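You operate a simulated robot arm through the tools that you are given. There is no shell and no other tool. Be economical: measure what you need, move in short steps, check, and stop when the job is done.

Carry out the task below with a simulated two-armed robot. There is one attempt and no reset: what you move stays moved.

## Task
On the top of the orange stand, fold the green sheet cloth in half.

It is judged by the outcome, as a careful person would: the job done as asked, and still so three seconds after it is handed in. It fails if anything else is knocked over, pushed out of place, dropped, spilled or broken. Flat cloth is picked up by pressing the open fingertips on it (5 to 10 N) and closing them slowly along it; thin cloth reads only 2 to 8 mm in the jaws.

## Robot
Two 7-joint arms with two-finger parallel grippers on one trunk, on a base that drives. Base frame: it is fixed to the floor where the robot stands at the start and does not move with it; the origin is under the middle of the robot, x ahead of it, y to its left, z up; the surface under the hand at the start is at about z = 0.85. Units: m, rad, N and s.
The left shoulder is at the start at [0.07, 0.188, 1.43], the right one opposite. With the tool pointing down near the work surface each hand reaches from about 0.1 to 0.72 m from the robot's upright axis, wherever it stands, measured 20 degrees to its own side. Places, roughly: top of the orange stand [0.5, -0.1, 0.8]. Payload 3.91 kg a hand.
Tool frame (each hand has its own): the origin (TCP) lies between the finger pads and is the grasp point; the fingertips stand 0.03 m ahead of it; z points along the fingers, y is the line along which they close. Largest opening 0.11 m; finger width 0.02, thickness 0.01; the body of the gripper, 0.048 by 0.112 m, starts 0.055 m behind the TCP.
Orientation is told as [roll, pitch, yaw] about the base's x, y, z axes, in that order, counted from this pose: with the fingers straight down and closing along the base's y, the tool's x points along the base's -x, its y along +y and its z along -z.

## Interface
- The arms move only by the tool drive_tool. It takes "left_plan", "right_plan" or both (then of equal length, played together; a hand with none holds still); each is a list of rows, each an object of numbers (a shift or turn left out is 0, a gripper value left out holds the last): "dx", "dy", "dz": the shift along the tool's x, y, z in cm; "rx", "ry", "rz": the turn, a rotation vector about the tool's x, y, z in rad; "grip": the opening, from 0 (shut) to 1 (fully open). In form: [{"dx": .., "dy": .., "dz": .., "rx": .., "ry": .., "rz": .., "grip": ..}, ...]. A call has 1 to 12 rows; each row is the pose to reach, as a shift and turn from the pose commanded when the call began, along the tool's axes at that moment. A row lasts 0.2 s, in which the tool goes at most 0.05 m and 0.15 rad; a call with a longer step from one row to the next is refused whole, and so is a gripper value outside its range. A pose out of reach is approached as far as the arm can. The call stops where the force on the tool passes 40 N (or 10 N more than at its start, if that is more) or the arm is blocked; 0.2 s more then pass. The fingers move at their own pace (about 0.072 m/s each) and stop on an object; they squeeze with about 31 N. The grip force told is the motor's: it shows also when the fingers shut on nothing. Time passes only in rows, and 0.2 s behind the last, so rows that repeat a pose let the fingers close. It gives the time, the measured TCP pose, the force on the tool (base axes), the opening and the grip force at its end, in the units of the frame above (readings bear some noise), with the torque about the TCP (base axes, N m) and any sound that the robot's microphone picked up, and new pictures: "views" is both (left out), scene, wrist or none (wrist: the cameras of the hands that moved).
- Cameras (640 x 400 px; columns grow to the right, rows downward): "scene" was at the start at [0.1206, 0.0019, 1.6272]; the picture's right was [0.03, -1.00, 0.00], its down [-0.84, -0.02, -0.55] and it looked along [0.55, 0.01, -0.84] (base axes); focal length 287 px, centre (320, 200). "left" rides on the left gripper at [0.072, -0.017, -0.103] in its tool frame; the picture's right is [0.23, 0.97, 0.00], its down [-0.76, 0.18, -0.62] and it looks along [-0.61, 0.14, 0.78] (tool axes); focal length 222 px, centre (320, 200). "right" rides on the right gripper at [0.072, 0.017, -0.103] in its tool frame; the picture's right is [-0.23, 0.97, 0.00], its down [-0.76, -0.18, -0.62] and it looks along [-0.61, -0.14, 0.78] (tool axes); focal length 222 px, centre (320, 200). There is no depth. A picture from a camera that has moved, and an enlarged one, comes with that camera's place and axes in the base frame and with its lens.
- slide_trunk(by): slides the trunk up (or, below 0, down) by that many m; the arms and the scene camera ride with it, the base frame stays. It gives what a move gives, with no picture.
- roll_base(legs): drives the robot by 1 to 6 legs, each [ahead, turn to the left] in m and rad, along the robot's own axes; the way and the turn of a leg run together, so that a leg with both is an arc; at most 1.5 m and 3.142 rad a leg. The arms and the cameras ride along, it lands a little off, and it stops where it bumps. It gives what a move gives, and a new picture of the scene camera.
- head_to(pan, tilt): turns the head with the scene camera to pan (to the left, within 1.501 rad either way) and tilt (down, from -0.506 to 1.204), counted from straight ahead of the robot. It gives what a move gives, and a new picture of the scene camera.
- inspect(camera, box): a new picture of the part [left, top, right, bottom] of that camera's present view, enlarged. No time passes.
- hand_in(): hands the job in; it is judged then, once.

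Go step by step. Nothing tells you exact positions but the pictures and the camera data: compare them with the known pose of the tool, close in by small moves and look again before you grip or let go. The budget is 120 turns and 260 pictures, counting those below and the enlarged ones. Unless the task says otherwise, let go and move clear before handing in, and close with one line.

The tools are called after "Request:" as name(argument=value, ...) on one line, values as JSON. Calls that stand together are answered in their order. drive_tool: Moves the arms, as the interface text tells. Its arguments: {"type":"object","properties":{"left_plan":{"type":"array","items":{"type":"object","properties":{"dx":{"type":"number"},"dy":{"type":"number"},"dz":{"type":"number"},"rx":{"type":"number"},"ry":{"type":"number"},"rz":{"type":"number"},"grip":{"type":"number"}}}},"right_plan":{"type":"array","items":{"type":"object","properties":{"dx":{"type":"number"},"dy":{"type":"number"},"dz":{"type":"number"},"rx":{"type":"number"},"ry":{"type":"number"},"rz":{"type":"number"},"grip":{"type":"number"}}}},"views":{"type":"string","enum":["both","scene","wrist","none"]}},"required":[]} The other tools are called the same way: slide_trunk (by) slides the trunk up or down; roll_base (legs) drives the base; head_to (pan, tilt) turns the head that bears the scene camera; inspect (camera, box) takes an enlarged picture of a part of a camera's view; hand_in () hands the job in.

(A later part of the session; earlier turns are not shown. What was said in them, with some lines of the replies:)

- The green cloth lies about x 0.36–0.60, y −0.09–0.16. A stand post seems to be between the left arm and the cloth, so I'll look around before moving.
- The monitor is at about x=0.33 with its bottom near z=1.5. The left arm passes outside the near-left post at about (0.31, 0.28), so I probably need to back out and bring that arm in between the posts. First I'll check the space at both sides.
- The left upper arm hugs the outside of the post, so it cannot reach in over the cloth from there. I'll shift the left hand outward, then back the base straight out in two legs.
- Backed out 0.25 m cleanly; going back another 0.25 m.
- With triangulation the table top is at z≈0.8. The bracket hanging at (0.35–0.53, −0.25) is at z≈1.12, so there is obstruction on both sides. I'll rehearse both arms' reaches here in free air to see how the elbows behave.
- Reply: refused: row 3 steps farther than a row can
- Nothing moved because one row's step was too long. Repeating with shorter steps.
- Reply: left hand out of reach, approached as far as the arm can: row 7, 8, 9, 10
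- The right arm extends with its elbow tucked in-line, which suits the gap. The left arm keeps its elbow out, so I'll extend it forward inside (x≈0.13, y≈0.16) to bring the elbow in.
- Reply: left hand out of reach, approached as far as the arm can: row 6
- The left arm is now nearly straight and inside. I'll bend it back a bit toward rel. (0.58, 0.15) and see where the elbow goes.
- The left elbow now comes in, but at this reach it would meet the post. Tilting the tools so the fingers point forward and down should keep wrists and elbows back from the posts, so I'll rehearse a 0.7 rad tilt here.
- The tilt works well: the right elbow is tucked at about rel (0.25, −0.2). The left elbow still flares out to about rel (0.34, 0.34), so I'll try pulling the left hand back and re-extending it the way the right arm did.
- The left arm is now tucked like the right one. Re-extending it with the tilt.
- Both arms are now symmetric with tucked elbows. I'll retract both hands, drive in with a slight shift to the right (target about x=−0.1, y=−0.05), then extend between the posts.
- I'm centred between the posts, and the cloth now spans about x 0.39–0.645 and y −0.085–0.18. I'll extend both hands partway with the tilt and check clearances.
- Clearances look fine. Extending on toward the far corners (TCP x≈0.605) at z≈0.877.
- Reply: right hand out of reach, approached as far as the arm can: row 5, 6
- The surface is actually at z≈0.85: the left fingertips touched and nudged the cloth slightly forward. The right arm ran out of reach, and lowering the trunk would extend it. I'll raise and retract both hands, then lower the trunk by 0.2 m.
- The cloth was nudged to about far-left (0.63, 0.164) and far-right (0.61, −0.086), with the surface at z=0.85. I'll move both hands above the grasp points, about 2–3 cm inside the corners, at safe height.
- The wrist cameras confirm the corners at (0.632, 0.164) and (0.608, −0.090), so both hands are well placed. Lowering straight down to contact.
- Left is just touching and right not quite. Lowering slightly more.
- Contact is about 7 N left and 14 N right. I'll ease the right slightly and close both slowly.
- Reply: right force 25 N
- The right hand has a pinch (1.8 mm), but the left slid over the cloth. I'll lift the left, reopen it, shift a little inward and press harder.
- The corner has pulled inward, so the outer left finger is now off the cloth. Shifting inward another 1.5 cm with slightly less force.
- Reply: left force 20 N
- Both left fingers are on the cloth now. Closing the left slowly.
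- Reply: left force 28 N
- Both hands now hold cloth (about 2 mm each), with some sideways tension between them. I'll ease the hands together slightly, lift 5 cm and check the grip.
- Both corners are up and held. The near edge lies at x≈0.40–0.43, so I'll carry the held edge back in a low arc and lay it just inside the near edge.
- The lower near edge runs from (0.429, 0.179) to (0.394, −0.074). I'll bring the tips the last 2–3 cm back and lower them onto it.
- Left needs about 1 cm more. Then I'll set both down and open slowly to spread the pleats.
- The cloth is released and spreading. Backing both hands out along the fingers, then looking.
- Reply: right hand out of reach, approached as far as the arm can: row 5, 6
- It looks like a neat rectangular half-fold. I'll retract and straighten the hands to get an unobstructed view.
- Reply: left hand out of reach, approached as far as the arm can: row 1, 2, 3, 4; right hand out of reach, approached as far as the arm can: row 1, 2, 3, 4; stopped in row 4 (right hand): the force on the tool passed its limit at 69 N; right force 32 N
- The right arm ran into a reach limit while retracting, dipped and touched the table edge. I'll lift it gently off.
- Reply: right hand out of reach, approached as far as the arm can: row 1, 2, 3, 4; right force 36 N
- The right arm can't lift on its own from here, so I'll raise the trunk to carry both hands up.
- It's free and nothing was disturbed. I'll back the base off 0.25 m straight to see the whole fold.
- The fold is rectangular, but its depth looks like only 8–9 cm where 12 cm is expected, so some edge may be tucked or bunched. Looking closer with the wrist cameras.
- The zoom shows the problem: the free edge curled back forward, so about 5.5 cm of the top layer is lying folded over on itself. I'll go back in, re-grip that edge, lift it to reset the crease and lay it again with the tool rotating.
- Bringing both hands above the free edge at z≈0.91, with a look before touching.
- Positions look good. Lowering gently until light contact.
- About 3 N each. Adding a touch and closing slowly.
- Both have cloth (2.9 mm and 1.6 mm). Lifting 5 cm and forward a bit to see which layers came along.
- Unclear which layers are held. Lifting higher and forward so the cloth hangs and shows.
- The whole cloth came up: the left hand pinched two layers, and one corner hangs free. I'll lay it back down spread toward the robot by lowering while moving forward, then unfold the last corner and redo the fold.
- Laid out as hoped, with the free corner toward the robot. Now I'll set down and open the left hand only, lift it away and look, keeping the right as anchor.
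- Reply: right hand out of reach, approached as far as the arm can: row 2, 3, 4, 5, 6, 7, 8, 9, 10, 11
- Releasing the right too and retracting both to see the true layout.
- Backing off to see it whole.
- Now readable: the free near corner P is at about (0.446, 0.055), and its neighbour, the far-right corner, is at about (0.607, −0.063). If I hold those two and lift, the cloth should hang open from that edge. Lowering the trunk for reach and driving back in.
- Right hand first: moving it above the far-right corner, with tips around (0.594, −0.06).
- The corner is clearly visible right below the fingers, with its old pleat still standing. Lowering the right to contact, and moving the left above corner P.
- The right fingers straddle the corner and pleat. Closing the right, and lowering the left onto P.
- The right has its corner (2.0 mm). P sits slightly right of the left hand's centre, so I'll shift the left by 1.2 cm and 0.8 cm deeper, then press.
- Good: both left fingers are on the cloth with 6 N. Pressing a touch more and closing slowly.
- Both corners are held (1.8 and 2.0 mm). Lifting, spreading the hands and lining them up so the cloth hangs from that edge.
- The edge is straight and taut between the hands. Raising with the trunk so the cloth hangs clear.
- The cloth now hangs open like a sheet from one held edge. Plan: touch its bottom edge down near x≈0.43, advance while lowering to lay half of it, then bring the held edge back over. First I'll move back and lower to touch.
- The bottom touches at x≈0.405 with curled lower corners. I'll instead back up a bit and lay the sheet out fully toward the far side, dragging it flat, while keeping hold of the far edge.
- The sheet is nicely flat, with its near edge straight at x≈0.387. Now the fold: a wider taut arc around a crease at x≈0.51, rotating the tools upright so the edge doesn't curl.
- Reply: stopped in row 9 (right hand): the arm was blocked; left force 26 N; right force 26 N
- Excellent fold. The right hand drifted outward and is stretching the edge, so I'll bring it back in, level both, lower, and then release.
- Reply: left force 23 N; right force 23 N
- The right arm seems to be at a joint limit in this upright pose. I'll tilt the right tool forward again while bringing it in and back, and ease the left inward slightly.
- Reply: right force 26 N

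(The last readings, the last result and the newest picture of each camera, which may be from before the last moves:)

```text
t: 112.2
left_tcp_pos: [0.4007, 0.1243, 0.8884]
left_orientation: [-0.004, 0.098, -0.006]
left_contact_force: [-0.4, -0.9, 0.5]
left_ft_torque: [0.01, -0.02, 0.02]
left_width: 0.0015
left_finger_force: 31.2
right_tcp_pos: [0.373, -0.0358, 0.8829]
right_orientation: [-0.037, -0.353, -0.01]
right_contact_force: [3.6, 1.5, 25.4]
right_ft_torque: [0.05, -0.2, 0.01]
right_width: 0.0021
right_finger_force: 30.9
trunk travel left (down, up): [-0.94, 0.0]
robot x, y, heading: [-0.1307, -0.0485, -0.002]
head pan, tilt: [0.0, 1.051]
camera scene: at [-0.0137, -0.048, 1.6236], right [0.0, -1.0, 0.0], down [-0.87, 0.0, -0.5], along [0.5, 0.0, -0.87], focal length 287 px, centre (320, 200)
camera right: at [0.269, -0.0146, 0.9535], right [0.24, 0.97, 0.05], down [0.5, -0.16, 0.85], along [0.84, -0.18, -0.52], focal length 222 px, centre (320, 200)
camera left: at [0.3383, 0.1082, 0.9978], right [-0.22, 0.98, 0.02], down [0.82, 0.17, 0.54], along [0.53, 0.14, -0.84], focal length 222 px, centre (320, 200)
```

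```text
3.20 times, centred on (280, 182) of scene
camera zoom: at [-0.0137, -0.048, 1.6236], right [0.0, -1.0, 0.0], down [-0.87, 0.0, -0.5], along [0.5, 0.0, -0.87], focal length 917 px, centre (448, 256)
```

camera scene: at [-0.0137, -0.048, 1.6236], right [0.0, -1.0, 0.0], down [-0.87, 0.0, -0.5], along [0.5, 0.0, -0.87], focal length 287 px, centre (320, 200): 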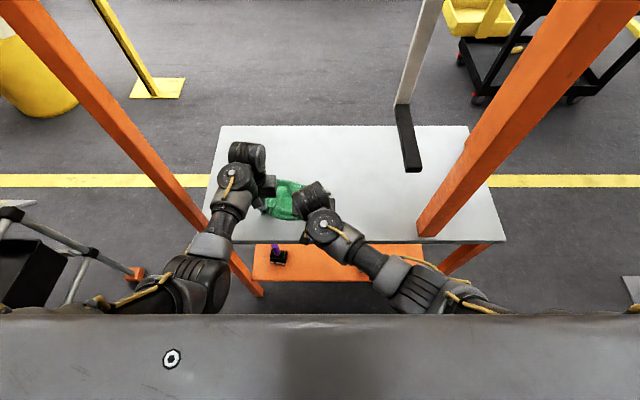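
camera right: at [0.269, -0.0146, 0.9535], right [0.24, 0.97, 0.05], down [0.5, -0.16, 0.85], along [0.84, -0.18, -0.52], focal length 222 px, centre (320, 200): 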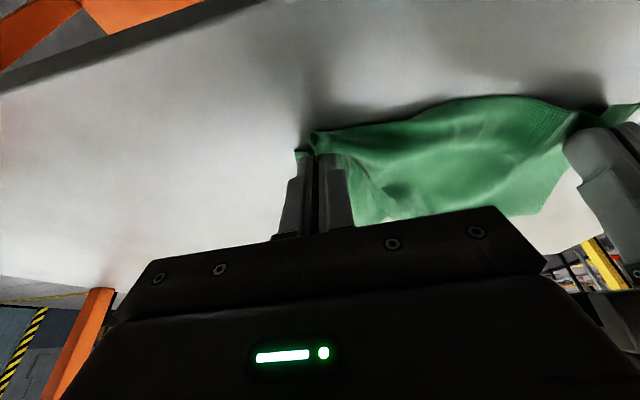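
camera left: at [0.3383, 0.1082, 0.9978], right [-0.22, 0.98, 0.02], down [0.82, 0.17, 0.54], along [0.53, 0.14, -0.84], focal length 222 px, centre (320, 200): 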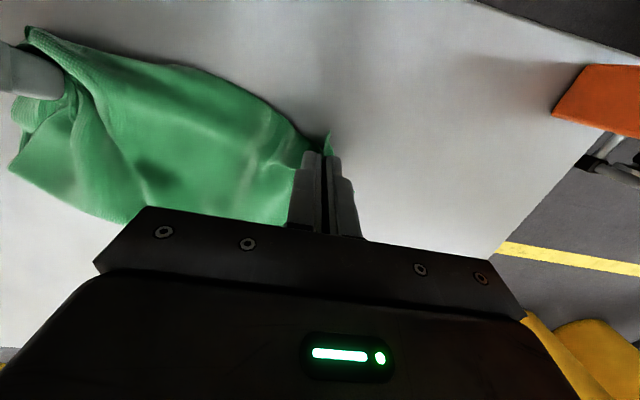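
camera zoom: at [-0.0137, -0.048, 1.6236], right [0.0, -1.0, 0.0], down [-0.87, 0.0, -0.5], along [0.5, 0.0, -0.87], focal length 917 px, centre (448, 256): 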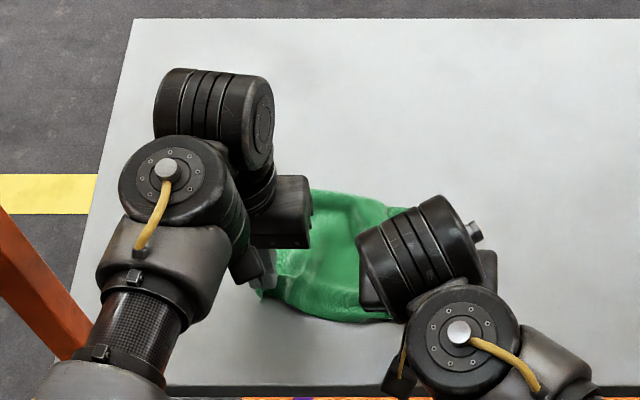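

The right hand came back too far inward as the joint came free, bunching the cloth. Lifting it slightly and moving it outward to restore the straight edge.

Request:
drive_tool(right_plan=[{"dx": -0.5, "dz": -1.4}, {"dx": -1.3, "dz": -1.9, "dy": -0.8}, {"dx": -2.1, "dz": -1.8, "dy": -1.8}, {"dx": -2.4, "dz": -1.7, "dy": -2.8}, {"dx": -2.4, "dz": -1.7, "dy": -2.8}], left_plan=[{}, {"dz": -0.5}, {"dz": -1}, {"dz": -1}, {"dz": -1}])

Request:
inspect(camera="scene", box=[180, 120, 380, 245])

```text
t: 113.4
left_tcp_pos: [0.403, 0.1247, 0.8979]
left_orientation: [-0.003, 0.1, -0.007]
left_contact_force: [0.3, -0.3, -0.5]
left_ft_torque: [-0.01, 0.01, -0.01]
left_width: 0.0015
left_finger_force: 30.8
right_tcp_pos: [0.3903, -0.0661, 0.9057]
right_orientation: [-0.04, -0.345, -0.01]
right_contact_force: [0.0, 0.3, -0.2]
right_ft_torque: [0.0, 0.0, 0.0]
right_width: 0.002
right_finger_force: 31.0
trunk travel left (down, up): [-0.94, 0.0]
robot x, y, heading: [-0.1253, -0.0467, -0.001]
head pan, tilt: [0.0, 1.051]
camera scene: at [-0.0113, -0.0483, 1.6231], right [0.0, -1.0, 0.0], down [-0.87, 0.0, -0.5], along [0.5, 0.0, -0.87], focal length 287 px, centre (320, 200)
camera right: at [0.2858, -0.0444, 0.9756], right [0.24, 0.97, 0.04], down [0.5, -0.16, 0.85], along [0.83, -0.18, -0.52], focal length 222 px, centre (320, 200)
camera left: at [0.3407, 0.108, 1.0068], right [-0.22, 0.98, 0.02], down [0.82, 0.17, 0.54], along [0.53, 0.14, -0.84], focal length 222 px, centre (320, 200)
```

scene: 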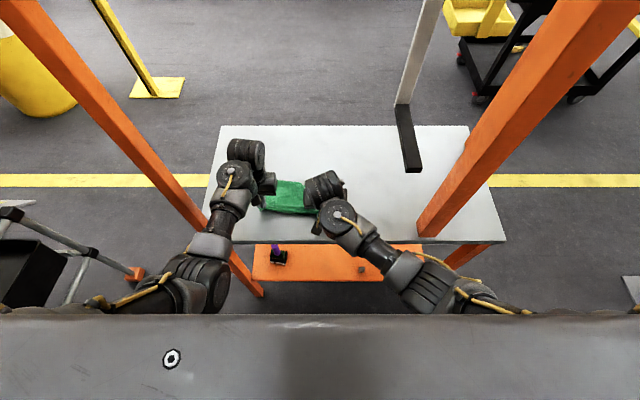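
right: 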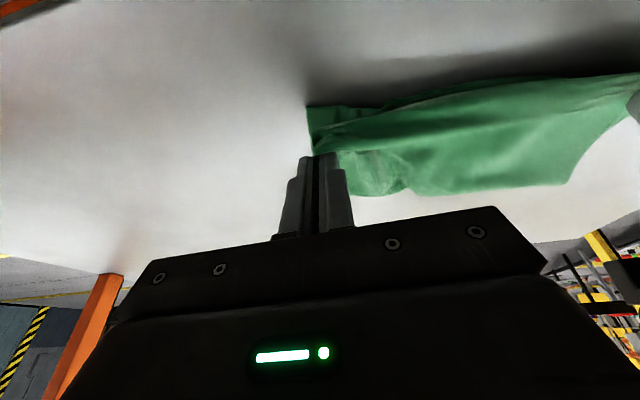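
left: 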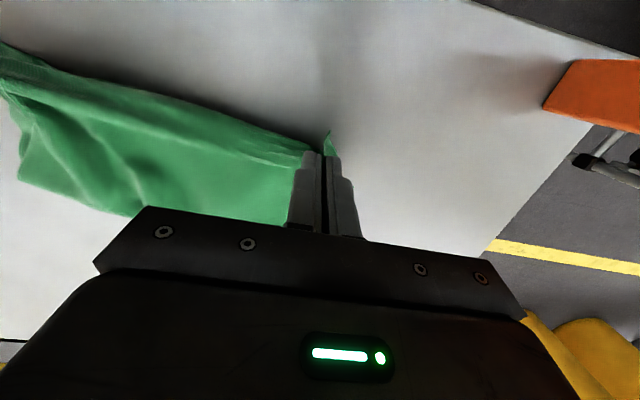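

```text
3.20 times, centred on (280, 182) of scene
camera zoom: at [-0.0113, -0.0483, 1.6231], right [0.0, -1.0, 0.0], down [-0.87, 0.0, -0.5], along [0.5, 0.0, -0.87], focal length 917 px, centre (448, 256)
```

zoom: 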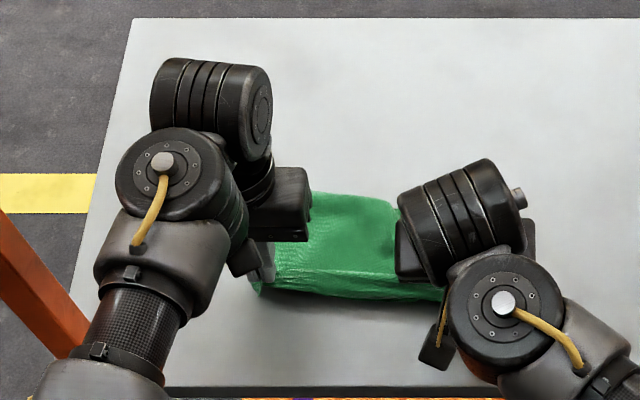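

The right side of the crease got wrinkled. Both corners are still held and the lay-out-and-fold worked well, so I'll lift again, re-lay flat, and refold with a smaller tool rotation to avoid the joint limit.

Request:
drive_tool(left_plan=[{"dx": 0.8, "dz": -2.5, "ry": -0.1}, {"dx": 1.6, "dz": -5.5, "ry": -0.2}, {"dx": 2.5, "dz": -8.5, "ry": -0.32}, {"dx": 3.3, "dz": -11.5, "ry": -0.44}, {"dx": 4.2, "dz": -14.5, "ry": -0.56}, {"dx": 5, "dz": -17.5, "ry": -0.68}, {"dx": 5.7, "dz": -20.5, "ry": -0.8}, {"dx": 5.7, "dz": -20.5, "ry": -0.8}], right_plan=[{"dx": -0.6, "dz": -2.5, "ry": -0.05}, {"dx": -1.3, "dz": -5.3, "ry": -0.1}, {"dx": -2, "dz": -8.2, "ry": -0.15}, {"dx": -2.7, "dz": -11, "ry": -0.2}, {"dx": -3.4, "dz": -14, "ry": -0.26}, {"dx": -4.1, "dz": -17, "ry": -0.31}, {"dx": -4.76, "dz": -19.75, "ry": -0.355}, {"dx": -4.76, "dz": -19.75, "ry": -0.355}], views="scene")

```text
t: 115.2
left_tcp_pos: [0.3677, 0.1238, 1.1093]
left_orientation: [-0.004, -0.701, -0.002]
left_contact_force: [-0.7, 0.2, -0.8]
left_ft_torque: [0.01, 0.03, -0.03]
left_width: 0.002
left_finger_force: 31.2
right_tcp_pos: [0.3653, -0.0595, 1.1077]
right_orientation: [-0.048, -0.699, 0.01]
right_contact_force: [0.7, -0.3, -1.1]
right_ft_torque: [0.01, -0.01, 0.02]
right_width: 0.0021
right_finger_force: 30.9
trunk travel left (down, up): [-0.94, 0.0]
robot x, y, heading: [-0.1272, -0.0447, -0.008]
head pan, tilt: [0.0, 1.051]
camera scene: at [-0.0105, -0.0492, 1.6231], right [0.0, -1.0, 0.0], down [-0.87, 0.0, -0.5], along [0.5, 0.0, -0.87], focal length 287 px, centre (320, 200)
```

scene: 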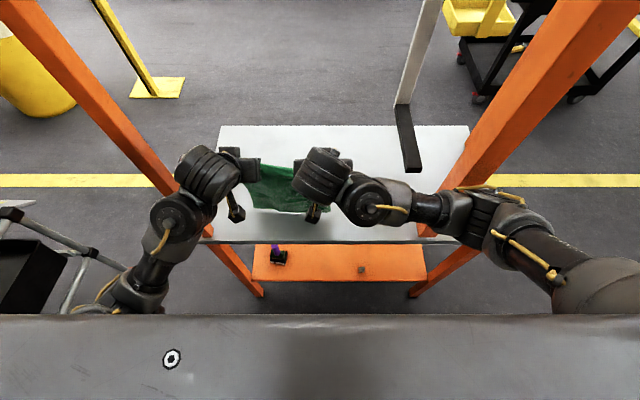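

Hanging again. Re-laying the sheet toward the far side with the hands slightly further apart.

Request:
drive_tool(left_plan=[{"dx": 0.52, "dz": 2.17, "dy": 0.2}, {"dx": 0.16, "dz": 6.4, "dy": 0.4}, {"dx": -0.2, "dz": 10.63, "dy": 0.4}, {"dx": -0.57, "dz": 14.86, "dy": 0.4}, {"dx": -0.93, "dz": 19.08, "dy": 0.4}, {"dx": -0.97, "dz": 23.69, "dy": 0.4}, {"dx": -1.08, "dz": 27.44, "dy": 0.4}, {"dx": -1.25, "dz": 29.4, "dy": 0.4}, {"dx": -1.25, "dz": 29.4, "dy": 0.4}], right_plan=[{"dx": 0.52, "dz": 2.17, "dy": -0.1}, {"dx": 0.16, "dz": 6.4, "dy": -0.2}, {"dx": -0.2, "dz": 10.63, "dy": -0.2}, {"dx": -0.57, "dz": 14.86, "dy": -0.2}, {"dx": -0.93, "dz": 19.08, "dy": -0.2}, {"dx": -0.97, "dz": 23.69, "dy": -0.2}, {"dx": -1.08, "dz": 27.44, "dy": -0.2}, {"dx": -1.25, "dz": 29.4, "dy": -0.2}, {"dx": -1.25, "dz": 29.4, "dy": -0.2}], views="none")

Request:
inspect(camera="scene", box=[180, 120, 380, 245])

```text
t: 117.2
left_tcp_pos: [0.5669, 0.1271, 0.8916]
left_orientation: [-0.006, -0.701, -0.003]
left_contact_force: [-1.3, -6.2, -0.3]
left_ft_torque: [-0.13, 0.02, -0.1]
left_width: 0.0018
left_finger_force: 30.7
right_tcp_pos: [0.5631, -0.0716, 0.8915]
right_orientation: [-0.047, -0.701, 0.008]
right_contact_force: [0.6, 5.7, 0.5]
right_ft_torque: [0.13, 0.01, 0.02]
right_width: 0.0016
right_finger_force: 30.5
trunk travel left (down, up): [-0.94, 0.0]
robot x, y, heading: [-0.1269, -0.0505, -0.0]
head pan, tilt: [0.0, 1.051]
```

```text
3.20 times, centred on (280, 182) of scene
camera zoom: at [-0.0118, -0.0487, 1.6232], right [0.0, -1.0, 0.0], down [-0.87, 0.0, -0.5], along [0.5, 0.0, -0.87], focal length 917 px, centre (448, 256)
```

zoom: 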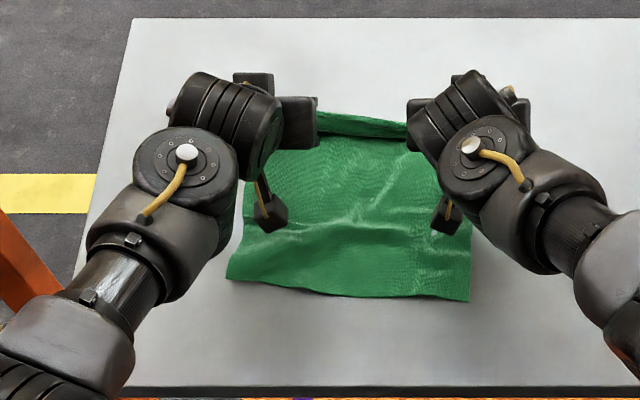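

Flat again; the near edge runs from (0.408, 0.162) to (0.386, −0.07). Folding back with a matched arc on each side and only 0.35 rad of tool rotation.

Request:
drive_tool(left_plan=[{"dx": -1.52, "dz": -2.12, "ry": 0.03}, {"dx": -2.85, "dz": -4.47, "ry": 0.06, "dy": 0.2}, {"dx": -2.91, "dz": -7.81, "ry": 0.12, "dy": 0.5}, {"dx": -1.46, "dz": -10.74, "ry": 0.18, "dy": 0.8}, {"dx": 1.4, "dz": -12.62, "ry": 0.24, "dy": 1.0}, {"dx": 5.08, "dz": -12.91, "ry": 0.28, "dy": 1.2}, {"dx": 8.67, "dz": -12.07, "ry": 0.32, "dy": 1.3}, {"dx": 11.01, "dz": -10.84, "ry": 0.35, "dy": 1.3}, {"dx": 11.01, "dz": -10.84, "ry": 0.35, "dy": 1.3}], right_plan=[{"dx": -1.52, "dz": -2.12, "ry": 0.03}, {"dx": -2.77, "dz": -4.53, "ry": 0.06, "dy": 0.2}, {"dx": -2.65, "dz": -8.03, "ry": 0.12, "dy": 0.5}, {"dx": -0.92, "dz": -11.19, "ry": 0.18, "dy": 0.8}, {"dx": 2.24, "dz": -13.33, "ry": 0.24, "dy": 1.0}, {"dx": 6.23, "dz": -13.87, "ry": 0.28, "dy": 1.2}, {"dx": 9.97, "dz": -13.16, "ry": 0.32, "dy": 1.2}, {"dx": 12.42, "dz": -12.03, "ry": 0.35, "dy": 1.2}, {"dx": 12.42, "dz": -12.03, "ry": 0.35, "dy": 1.2}])

Request:
inspect(camera="scene", box=[180, 120, 380, 245])

```text
t: 119.2
left_tcp_pos: [0.4104, 0.1399, 0.9012]
left_orientation: [-0.005, -0.349, -0.006]
left_contact_force: [-1.1, -4.3, -0.2]
left_ft_torque: [-0.12, 0.02, -0.07]
left_width: 0.0017
left_finger_force: 31.1
right_tcp_pos: [0.3944, -0.0559, 0.9022]
right_orientation: [-0.042, -0.351, -0.008]
right_contact_force: [1.9, 2.7, 0.0]
right_ft_torque: [0.12, -0.02, 0.01]
right_width: 0.0021
right_finger_force: 30.9
trunk travel left (down, up): [-0.94, 0.0]
robot x, y, heading: [-0.1302, -0.0475, -0.003]
head pan, tilt: [0.0, 1.051]
camera scene: at [-0.0107, -0.0486, 1.6231], right [0.0, -1.0, 0.0], down [-0.87, 0.0, -0.5], along [0.5, 0.0, -0.87], focal length 287 px, centre (320, 200)
camera right: at [0.2903, -0.0333, 0.9727], right [0.24, 0.97, 0.04], down [0.5, -0.16, 0.85], along [0.83, -0.18, -0.52], focal length 222 px, centre (320, 200)
camera left: at [0.3076, 0.1242, 0.9737], right [-0.21, 0.97, -0.08], down [0.5, 0.18, 0.85], along [0.84, 0.13, -0.53], focal length 222 px, centre (320, 200)
```

scene: 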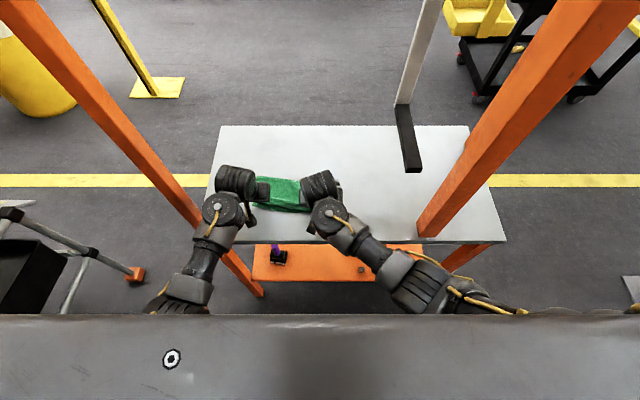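
right: 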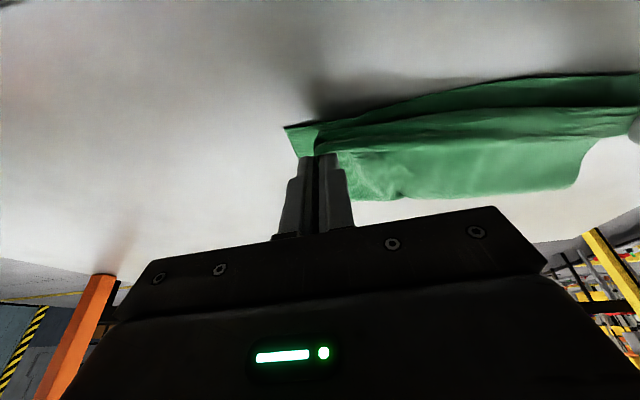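
left: 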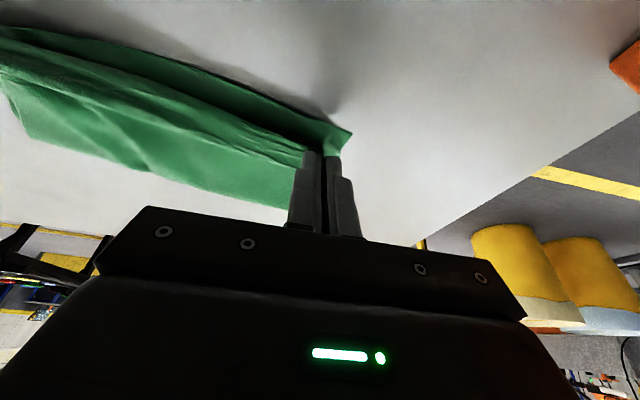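

```text
3.20 times, centred on (280, 182) of scene
camera zoom: at [-0.0107, -0.0486, 1.6231], right [0.0, -1.0, 0.0], down [-0.87, 0.0, -0.5], along [0.5, 0.0, -0.87], focal length 917 px, centre (448, 256)
```

zoom: 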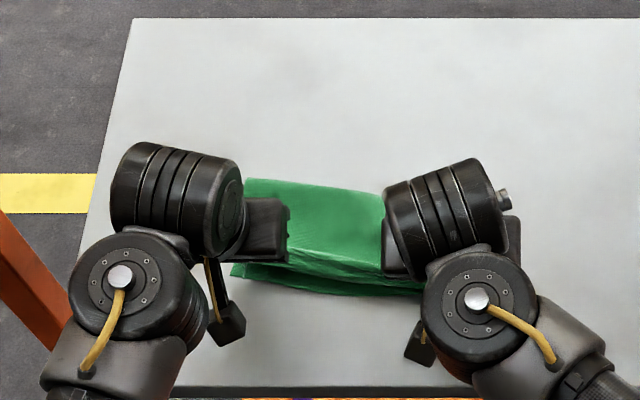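

A very good fold: the layers line up within about a centimetre. Lowering the last 1.6 cm and opening slowly.

Request:
drive_tool(left_plan=[{"dx": 0.4, "dz": 0.7}, {"dx": 0.83, "dz": 1.4}, {"dx": 0.83, "dz": 1.4}, {"grip": 0.03, "dx": 0.83, "dz": 1.4}, {"grip": 0.1, "dx": 0.83, "dz": 1.4}, {"grip": 0.17, "dx": 0.83, "dz": 1.4}, {"grip": 0.24, "dx": 0.83, "dz": 1.4}, {"grip": 0.3, "dx": 0.83, "dz": 1.4}, {"grip": 0.3, "dx": 0.83, "dz": 1.4}], right_plan=[{"dx": 0.7, "dz": 0.6}, {"dx": 1.41, "dz": 1.24}, {"dx": 1.41, "dz": 1.24}, {"grip": 0.03, "dx": 1.41, "dz": 1.24}, {"grip": 0.1, "dx": 1.41, "dz": 1.24}, {"grip": 0.17, "dx": 1.41, "dz": 1.24}, {"grip": 0.24, "dx": 1.41, "dz": 1.24}, {"grip": 0.3, "dx": 1.41, "dz": 1.24}, {"grip": 0.3, "dx": 1.41, "dz": 1.24}], views="wrist")

```text
t: 121.2
left_tcp_pos: [0.4096, 0.1425, 0.8872]
left_orientation: [-0.006, -0.349, -0.003]
left_contact_force: [-0.2, -0.3, 0.6]
left_ft_torque: [0.0, -0.03, 0.01]
left_width: 0.0332
left_finger_force: 0.0
right_tcp_pos: [0.3853, -0.0567, 0.886]
right_orientation: [-0.038, -0.351, -0.01]
right_contact_force: [0.1, 0.8, -0.7]
right_ft_torque: [-0.01, 0.02, 0.0]
right_width: 0.0331
right_finger_force: 0.1
trunk travel left (down, up): [-0.94, 0.0]
robot x, y, heading: [-0.1288, -0.0478, -0.005]
head pan, tilt: [0.0, 1.051]
camera right: at [0.2818, -0.0342, 0.9566], right [0.24, 0.97, 0.04], down [0.5, -0.16, 0.85], along [0.83, -0.18, -0.52], focal length 222 px, centre (320, 200)
camera left: at [0.3049, 0.1242, 0.9591], right [-0.21, 0.97, -0.08], down [0.5, 0.18, 0.85], along [0.84, 0.14, -0.53], focal length 222 px, centre (320, 200)
```

right: 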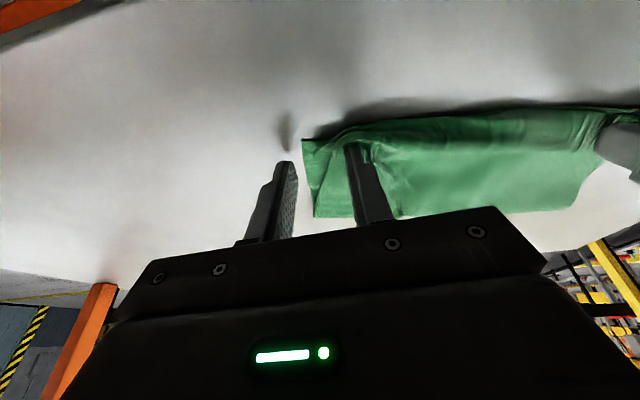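
left: 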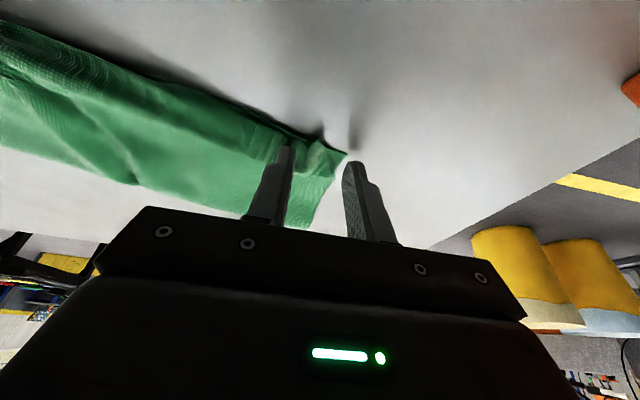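

Released cleanly. Lifting straight up and then back for a look.

Request:
drive_tool(left_plan=[{"dx": -0.5, "dz": -1.4}, {"dx": -1.4, "dz": -4}, {"dx": -2.9, "dz": -8}, {"dx": -4.3, "dz": -12}, {"dx": -5, "dz": -16}, {"dx": -5, "dz": -19}], right_plan=[{"dx": -0.5, "dz": -1.4}, {"dx": -1.4, "dz": -4}, {"dx": -2.9, "dz": -8}, {"dx": -4.3, "dz": -12}, {"dx": -5, "dz": -16}, {"dx": -5, "dz": -19}], views="none")

Request:
roll_base(legs=[[-0.22, 0]])

Request:
inspect(camera="scene", box=[220, 80, 360, 168])

```text
t: 122.6
left_tcp_pos: [0.3957, 0.1425, 1.0708]
left_orientation: [-0.011, -0.368, 0.003]
left_contact_force: [8.3, -15.3, -9.6]
left_ft_torque: [1.32, -0.35, 1.82]
left_width: 0.0328
left_finger_force: 0.1
right_tcp_pos: [0.3709, -0.0484, 1.0686]
right_orientation: [-0.042, -0.35, -0.008]
right_contact_force: [0.1, 0.1, 0.0]
right_ft_torque: [0.01, -0.02, 0.03]
right_width: 0.0329
right_finger_force: 0.0
trunk travel left (down, up): [-0.94, 0.0]
robot x, y, heading: [-0.1277, -0.0526, -0.002]
head pan, tilt: [0.0, 1.051]
stopped in row 6 (left hand): the force on the tool passed its limit at 141 N (the readings are from after the stop); the commanded pose is now the measured one
```

```text
t: 124.4
left_tcp_pos: [0.176, 0.1433, 1.0728]
left_orientation: [-0.011, -0.372, 0.005]
left_contact_force: [4.1, -3.1, -3.5]
left_ft_torque: [0.42, -0.17, 0.57]
left_width: 0.033
left_finger_force: 0.0
right_tcp_pos: [0.1496, -0.0491, 1.0696]
right_orientation: [-0.04, -0.352, -0.007]
right_contact_force: [0.0, 0.3, 0.4]
right_ft_torque: [0.03, -0.01, -0.04]
right_width: 0.0331
right_finger_force: 0.0
trunk travel left (down, up): [-0.94, 0.0]
robot x, y, heading: [-0.3472, -0.0499, -0.001]
head pan, tilt: [0.0, 1.051]
stopped in leg 1: the force on the tool passed its limit at 40 N (the readings are from after the stop); the commanded pose is now the measured one
camera scene: at [-0.2341, -0.0482, 1.6234], right [0.0, -1.0, 0.0], down [-0.87, 0.0, -0.5], along [0.5, 0.0, -0.87], focal length 287 px, centre (320, 200)
```

scene: 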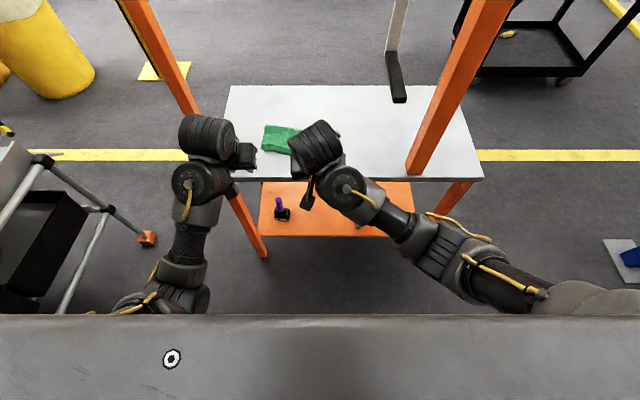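

```text
4.55 times, centred on (290, 124) of scene
camera zoom: at [-0.2341, -0.0482, 1.6234], right [0.0, -1.0, 0.0], down [-0.87, 0.0, -0.5], along [0.5, 0.0, -0.87], focal length 1303 px, centre (456, 546)
```

zoom: 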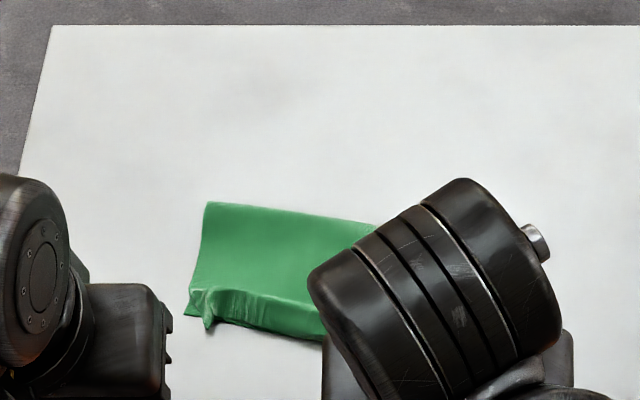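

The left wrist brushed the left post while rising. I'll move the left hand inward, away from it, then check everything.

Request:
drive_tool(left_plan=[{"dy": -1.5}, {"dy": -3}, {"dy": -4.5}, {"dy": -4.5}], right_plan=[{"dz": -1}, {"dz": -2}, {"dz": -3, "dy": 0}, {"dz": -3}], views="scene")

```text
t: 125.4
left_tcp_pos: [0.1779, 0.0968, 1.0712]
left_orientation: [-0.011, -0.369, 0.004]
left_contact_force: [0.5, -0.5, -0.5]
left_ft_torque: [0.0, -0.01, 0.04]
left_width: 0.033
left_finger_force: 0.1
right_tcp_pos: [0.1451, -0.0461, 1.0869]
right_orientation: [-0.04, -0.35, -0.008]
right_contact_force: [-0.5, -0.1, -0.8]
right_ft_torque: [-0.04, 0.01, 0.01]
right_width: 0.0333
right_finger_force: 0.0
right hand out of reach, approached as far as the arm can: row 3, 4
trunk travel left (down, up): [-0.94, 0.0]
robot x, y, heading: [-0.3506, -0.0468, -0.001]
head pan, tilt: [0.0, 1.051]
camera scene: at [-0.2303, -0.048, 1.623], right [0.0, -1.0, 0.0], down [-0.87, 0.0, -0.5], along [0.5, 0.0, -0.87], focal length 287 px, centre (320, 200)
```

scene: 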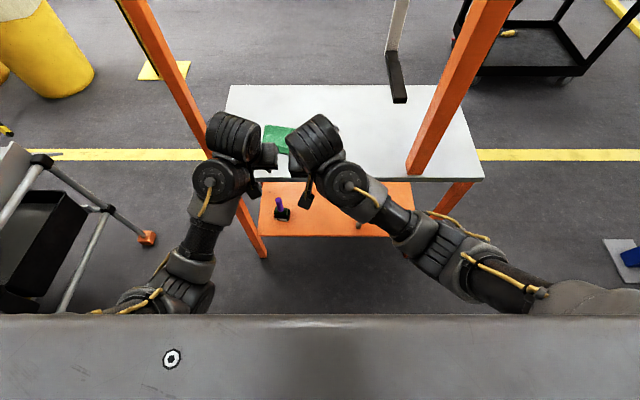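

Free now. Backing off another 0.15 m for a full view.

Request:
roll_base(legs=[[-0.15, 0]])

Request:
inspect(camera="scene", box=[240, 70, 336, 130])

Request:
inspect(camera="left", box=[0, 0, 640, 400])

```text
t: 126.7
left_tcp_pos: [0.0295, 0.0992, 1.0708]
left_orientation: [-0.011, -0.369, 0.004]
left_contact_force: [0.8, -0.6, -0.2]
left_ft_torque: [-0.02, 0.02, 0.02]
left_width: 0.033
left_finger_force: 0.0
right_tcp_pos: [-0.0032, -0.046, 1.0865]
right_orientation: [-0.041, -0.349, -0.007]
right_contact_force: [0.4, -0.4, -0.2]
right_ft_torque: [0.03, -0.01, 0.01]
right_width: 0.0332
right_finger_force: 0.0
trunk travel left (down, up): [-0.94, 0.0]
robot x, y, heading: [-0.4975, -0.0489, 0.003]
head pan, tilt: [0.0, 1.051]
camera scene: at [-0.3775, -0.0478, 1.6228], right [0.0, -1.0, 0.0], down [-0.87, 0.0, -0.5], along [0.5, 0.0, -0.87], focal length 287 px, centre (320, 200)
```

scene: 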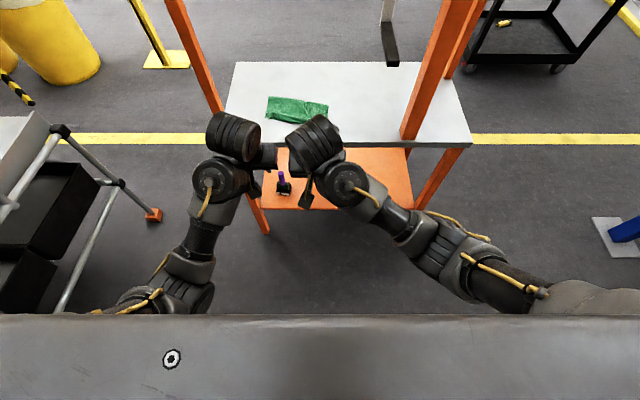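

```text
6.67 times, centred on (288, 100) of scene
camera zoom: at [-0.3775, -0.0478, 1.6228], right [0.0, -1.0, 0.0], down [-0.87, 0.0, -0.5], along [0.5, 0.0, -0.87], focal length 1911 px, centre (533, 867)
```

zoom: 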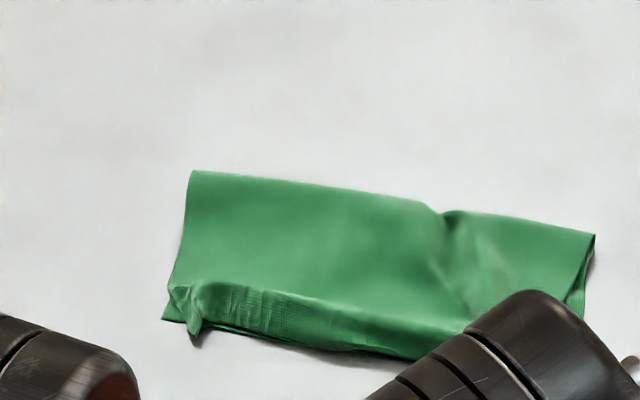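

```text
1.00 times, centred on (320, 200) of left (not enlarged: the box is as wide or as high as the picture)
camera zoom: at [-0.075, 0.0814, 1.1405], right [-0.21, 0.97, -0.09], down [0.49, 0.19, 0.85], along [0.85, 0.14, -0.51], focal length 222 px, centre (320, 200)
```

zoom: 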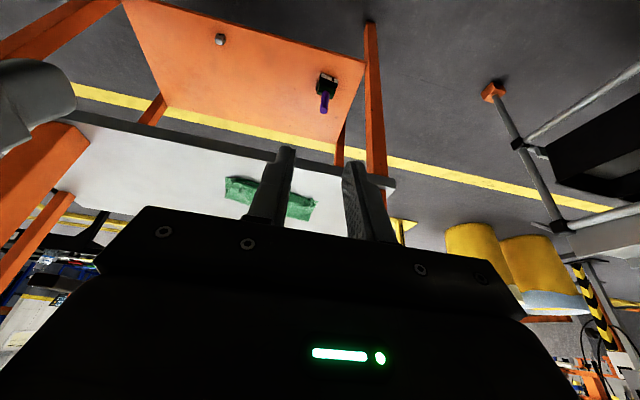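

The fold is about 12 cm deep, half as expected. I'll move the right hand aside to see the hidden corner and the near edge.

Request:
drive_tool(right_plan=[{"dy": -4}, {"dy": -8}, {"dy": -12}, {"dy": -14}], views="none")

Request:
inspect(camera="scene", box=[250, 84, 346, 134])

Request:
inspect(camera="right", box=[260, 100, 500, 250])

```text
t: 127.7
left_tcp_pos: [0.028, 0.0977, 1.0724]
left_orientation: [-0.01, -0.368, 0.003]
left_contact_force: [-0.3, 0.2, -0.2]
left_ft_torque: [-0.03, 0.0, 0.03]
left_width: 0.033
left_finger_force: 0.0
right_tcp_pos: [-0.009, -0.1718, 1.0795]
right_orientation: [-0.04, -0.351, -0.007]
right_contact_force: [0.1, 0.0, -0.3]
right_ft_torque: [0.01, -0.04, 0.0]
right_width: 0.033
right_finger_force: 0.1
right hand out of reach, approached as far as the arm can: row 1, 2, 3, 4
trunk travel left (down, up): [-0.94, 0.0]
robot x, y, heading: [-0.4965, -0.0463, 0.004]
head pan, tilt: [0.0, 1.051]
```

```text
6.67 times, centred on (298, 109) of scene
camera zoom: at [-0.3805, -0.0489, 1.6231], right [0.0, -1.0, 0.0], down [-0.87, 0.0, -0.5], along [0.5, 0.0, -0.87], focal length 1911 px, centre (467, 807)
```

zoom: 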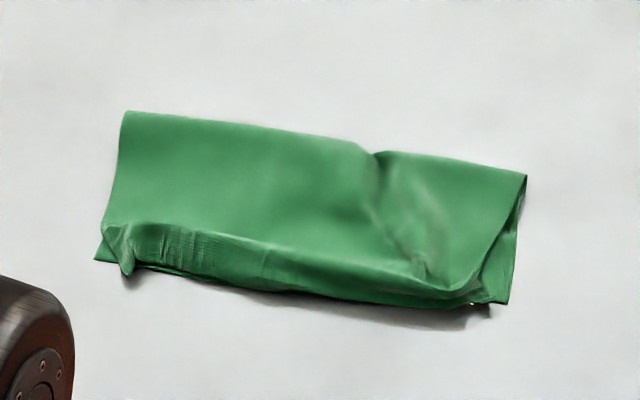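

```text
2.67 times, centred on (380, 175) of right
camera zoom: at [-0.1136, -0.1492, 1.1499], right [0.23, 0.97, 0.04], down [0.5, -0.16, 0.85], along [0.84, -0.18, -0.52], focal length 592 px, centre (160, 267)
```

zoom: 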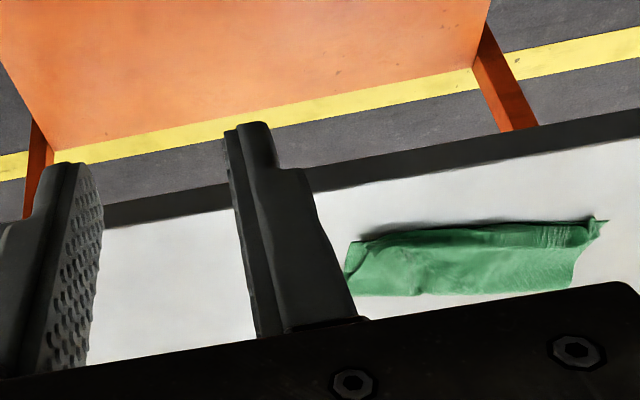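

The green cloth is folded in half on top of the orange stand: a flat rectangle about 12 × 24 cm with its edges lined up to about a centimetre. Both hands are open and clear. The items on the shelf below are upright, and the stand looks to be where it was despite two firm bumps: one on the table edge and one of about 140 N that seems to have been the left post. Handing in.

Request:
hand_in()

```text
The job is handed in.
```

The green cloth is folded in half on top of the orange stand and the job is handed in.
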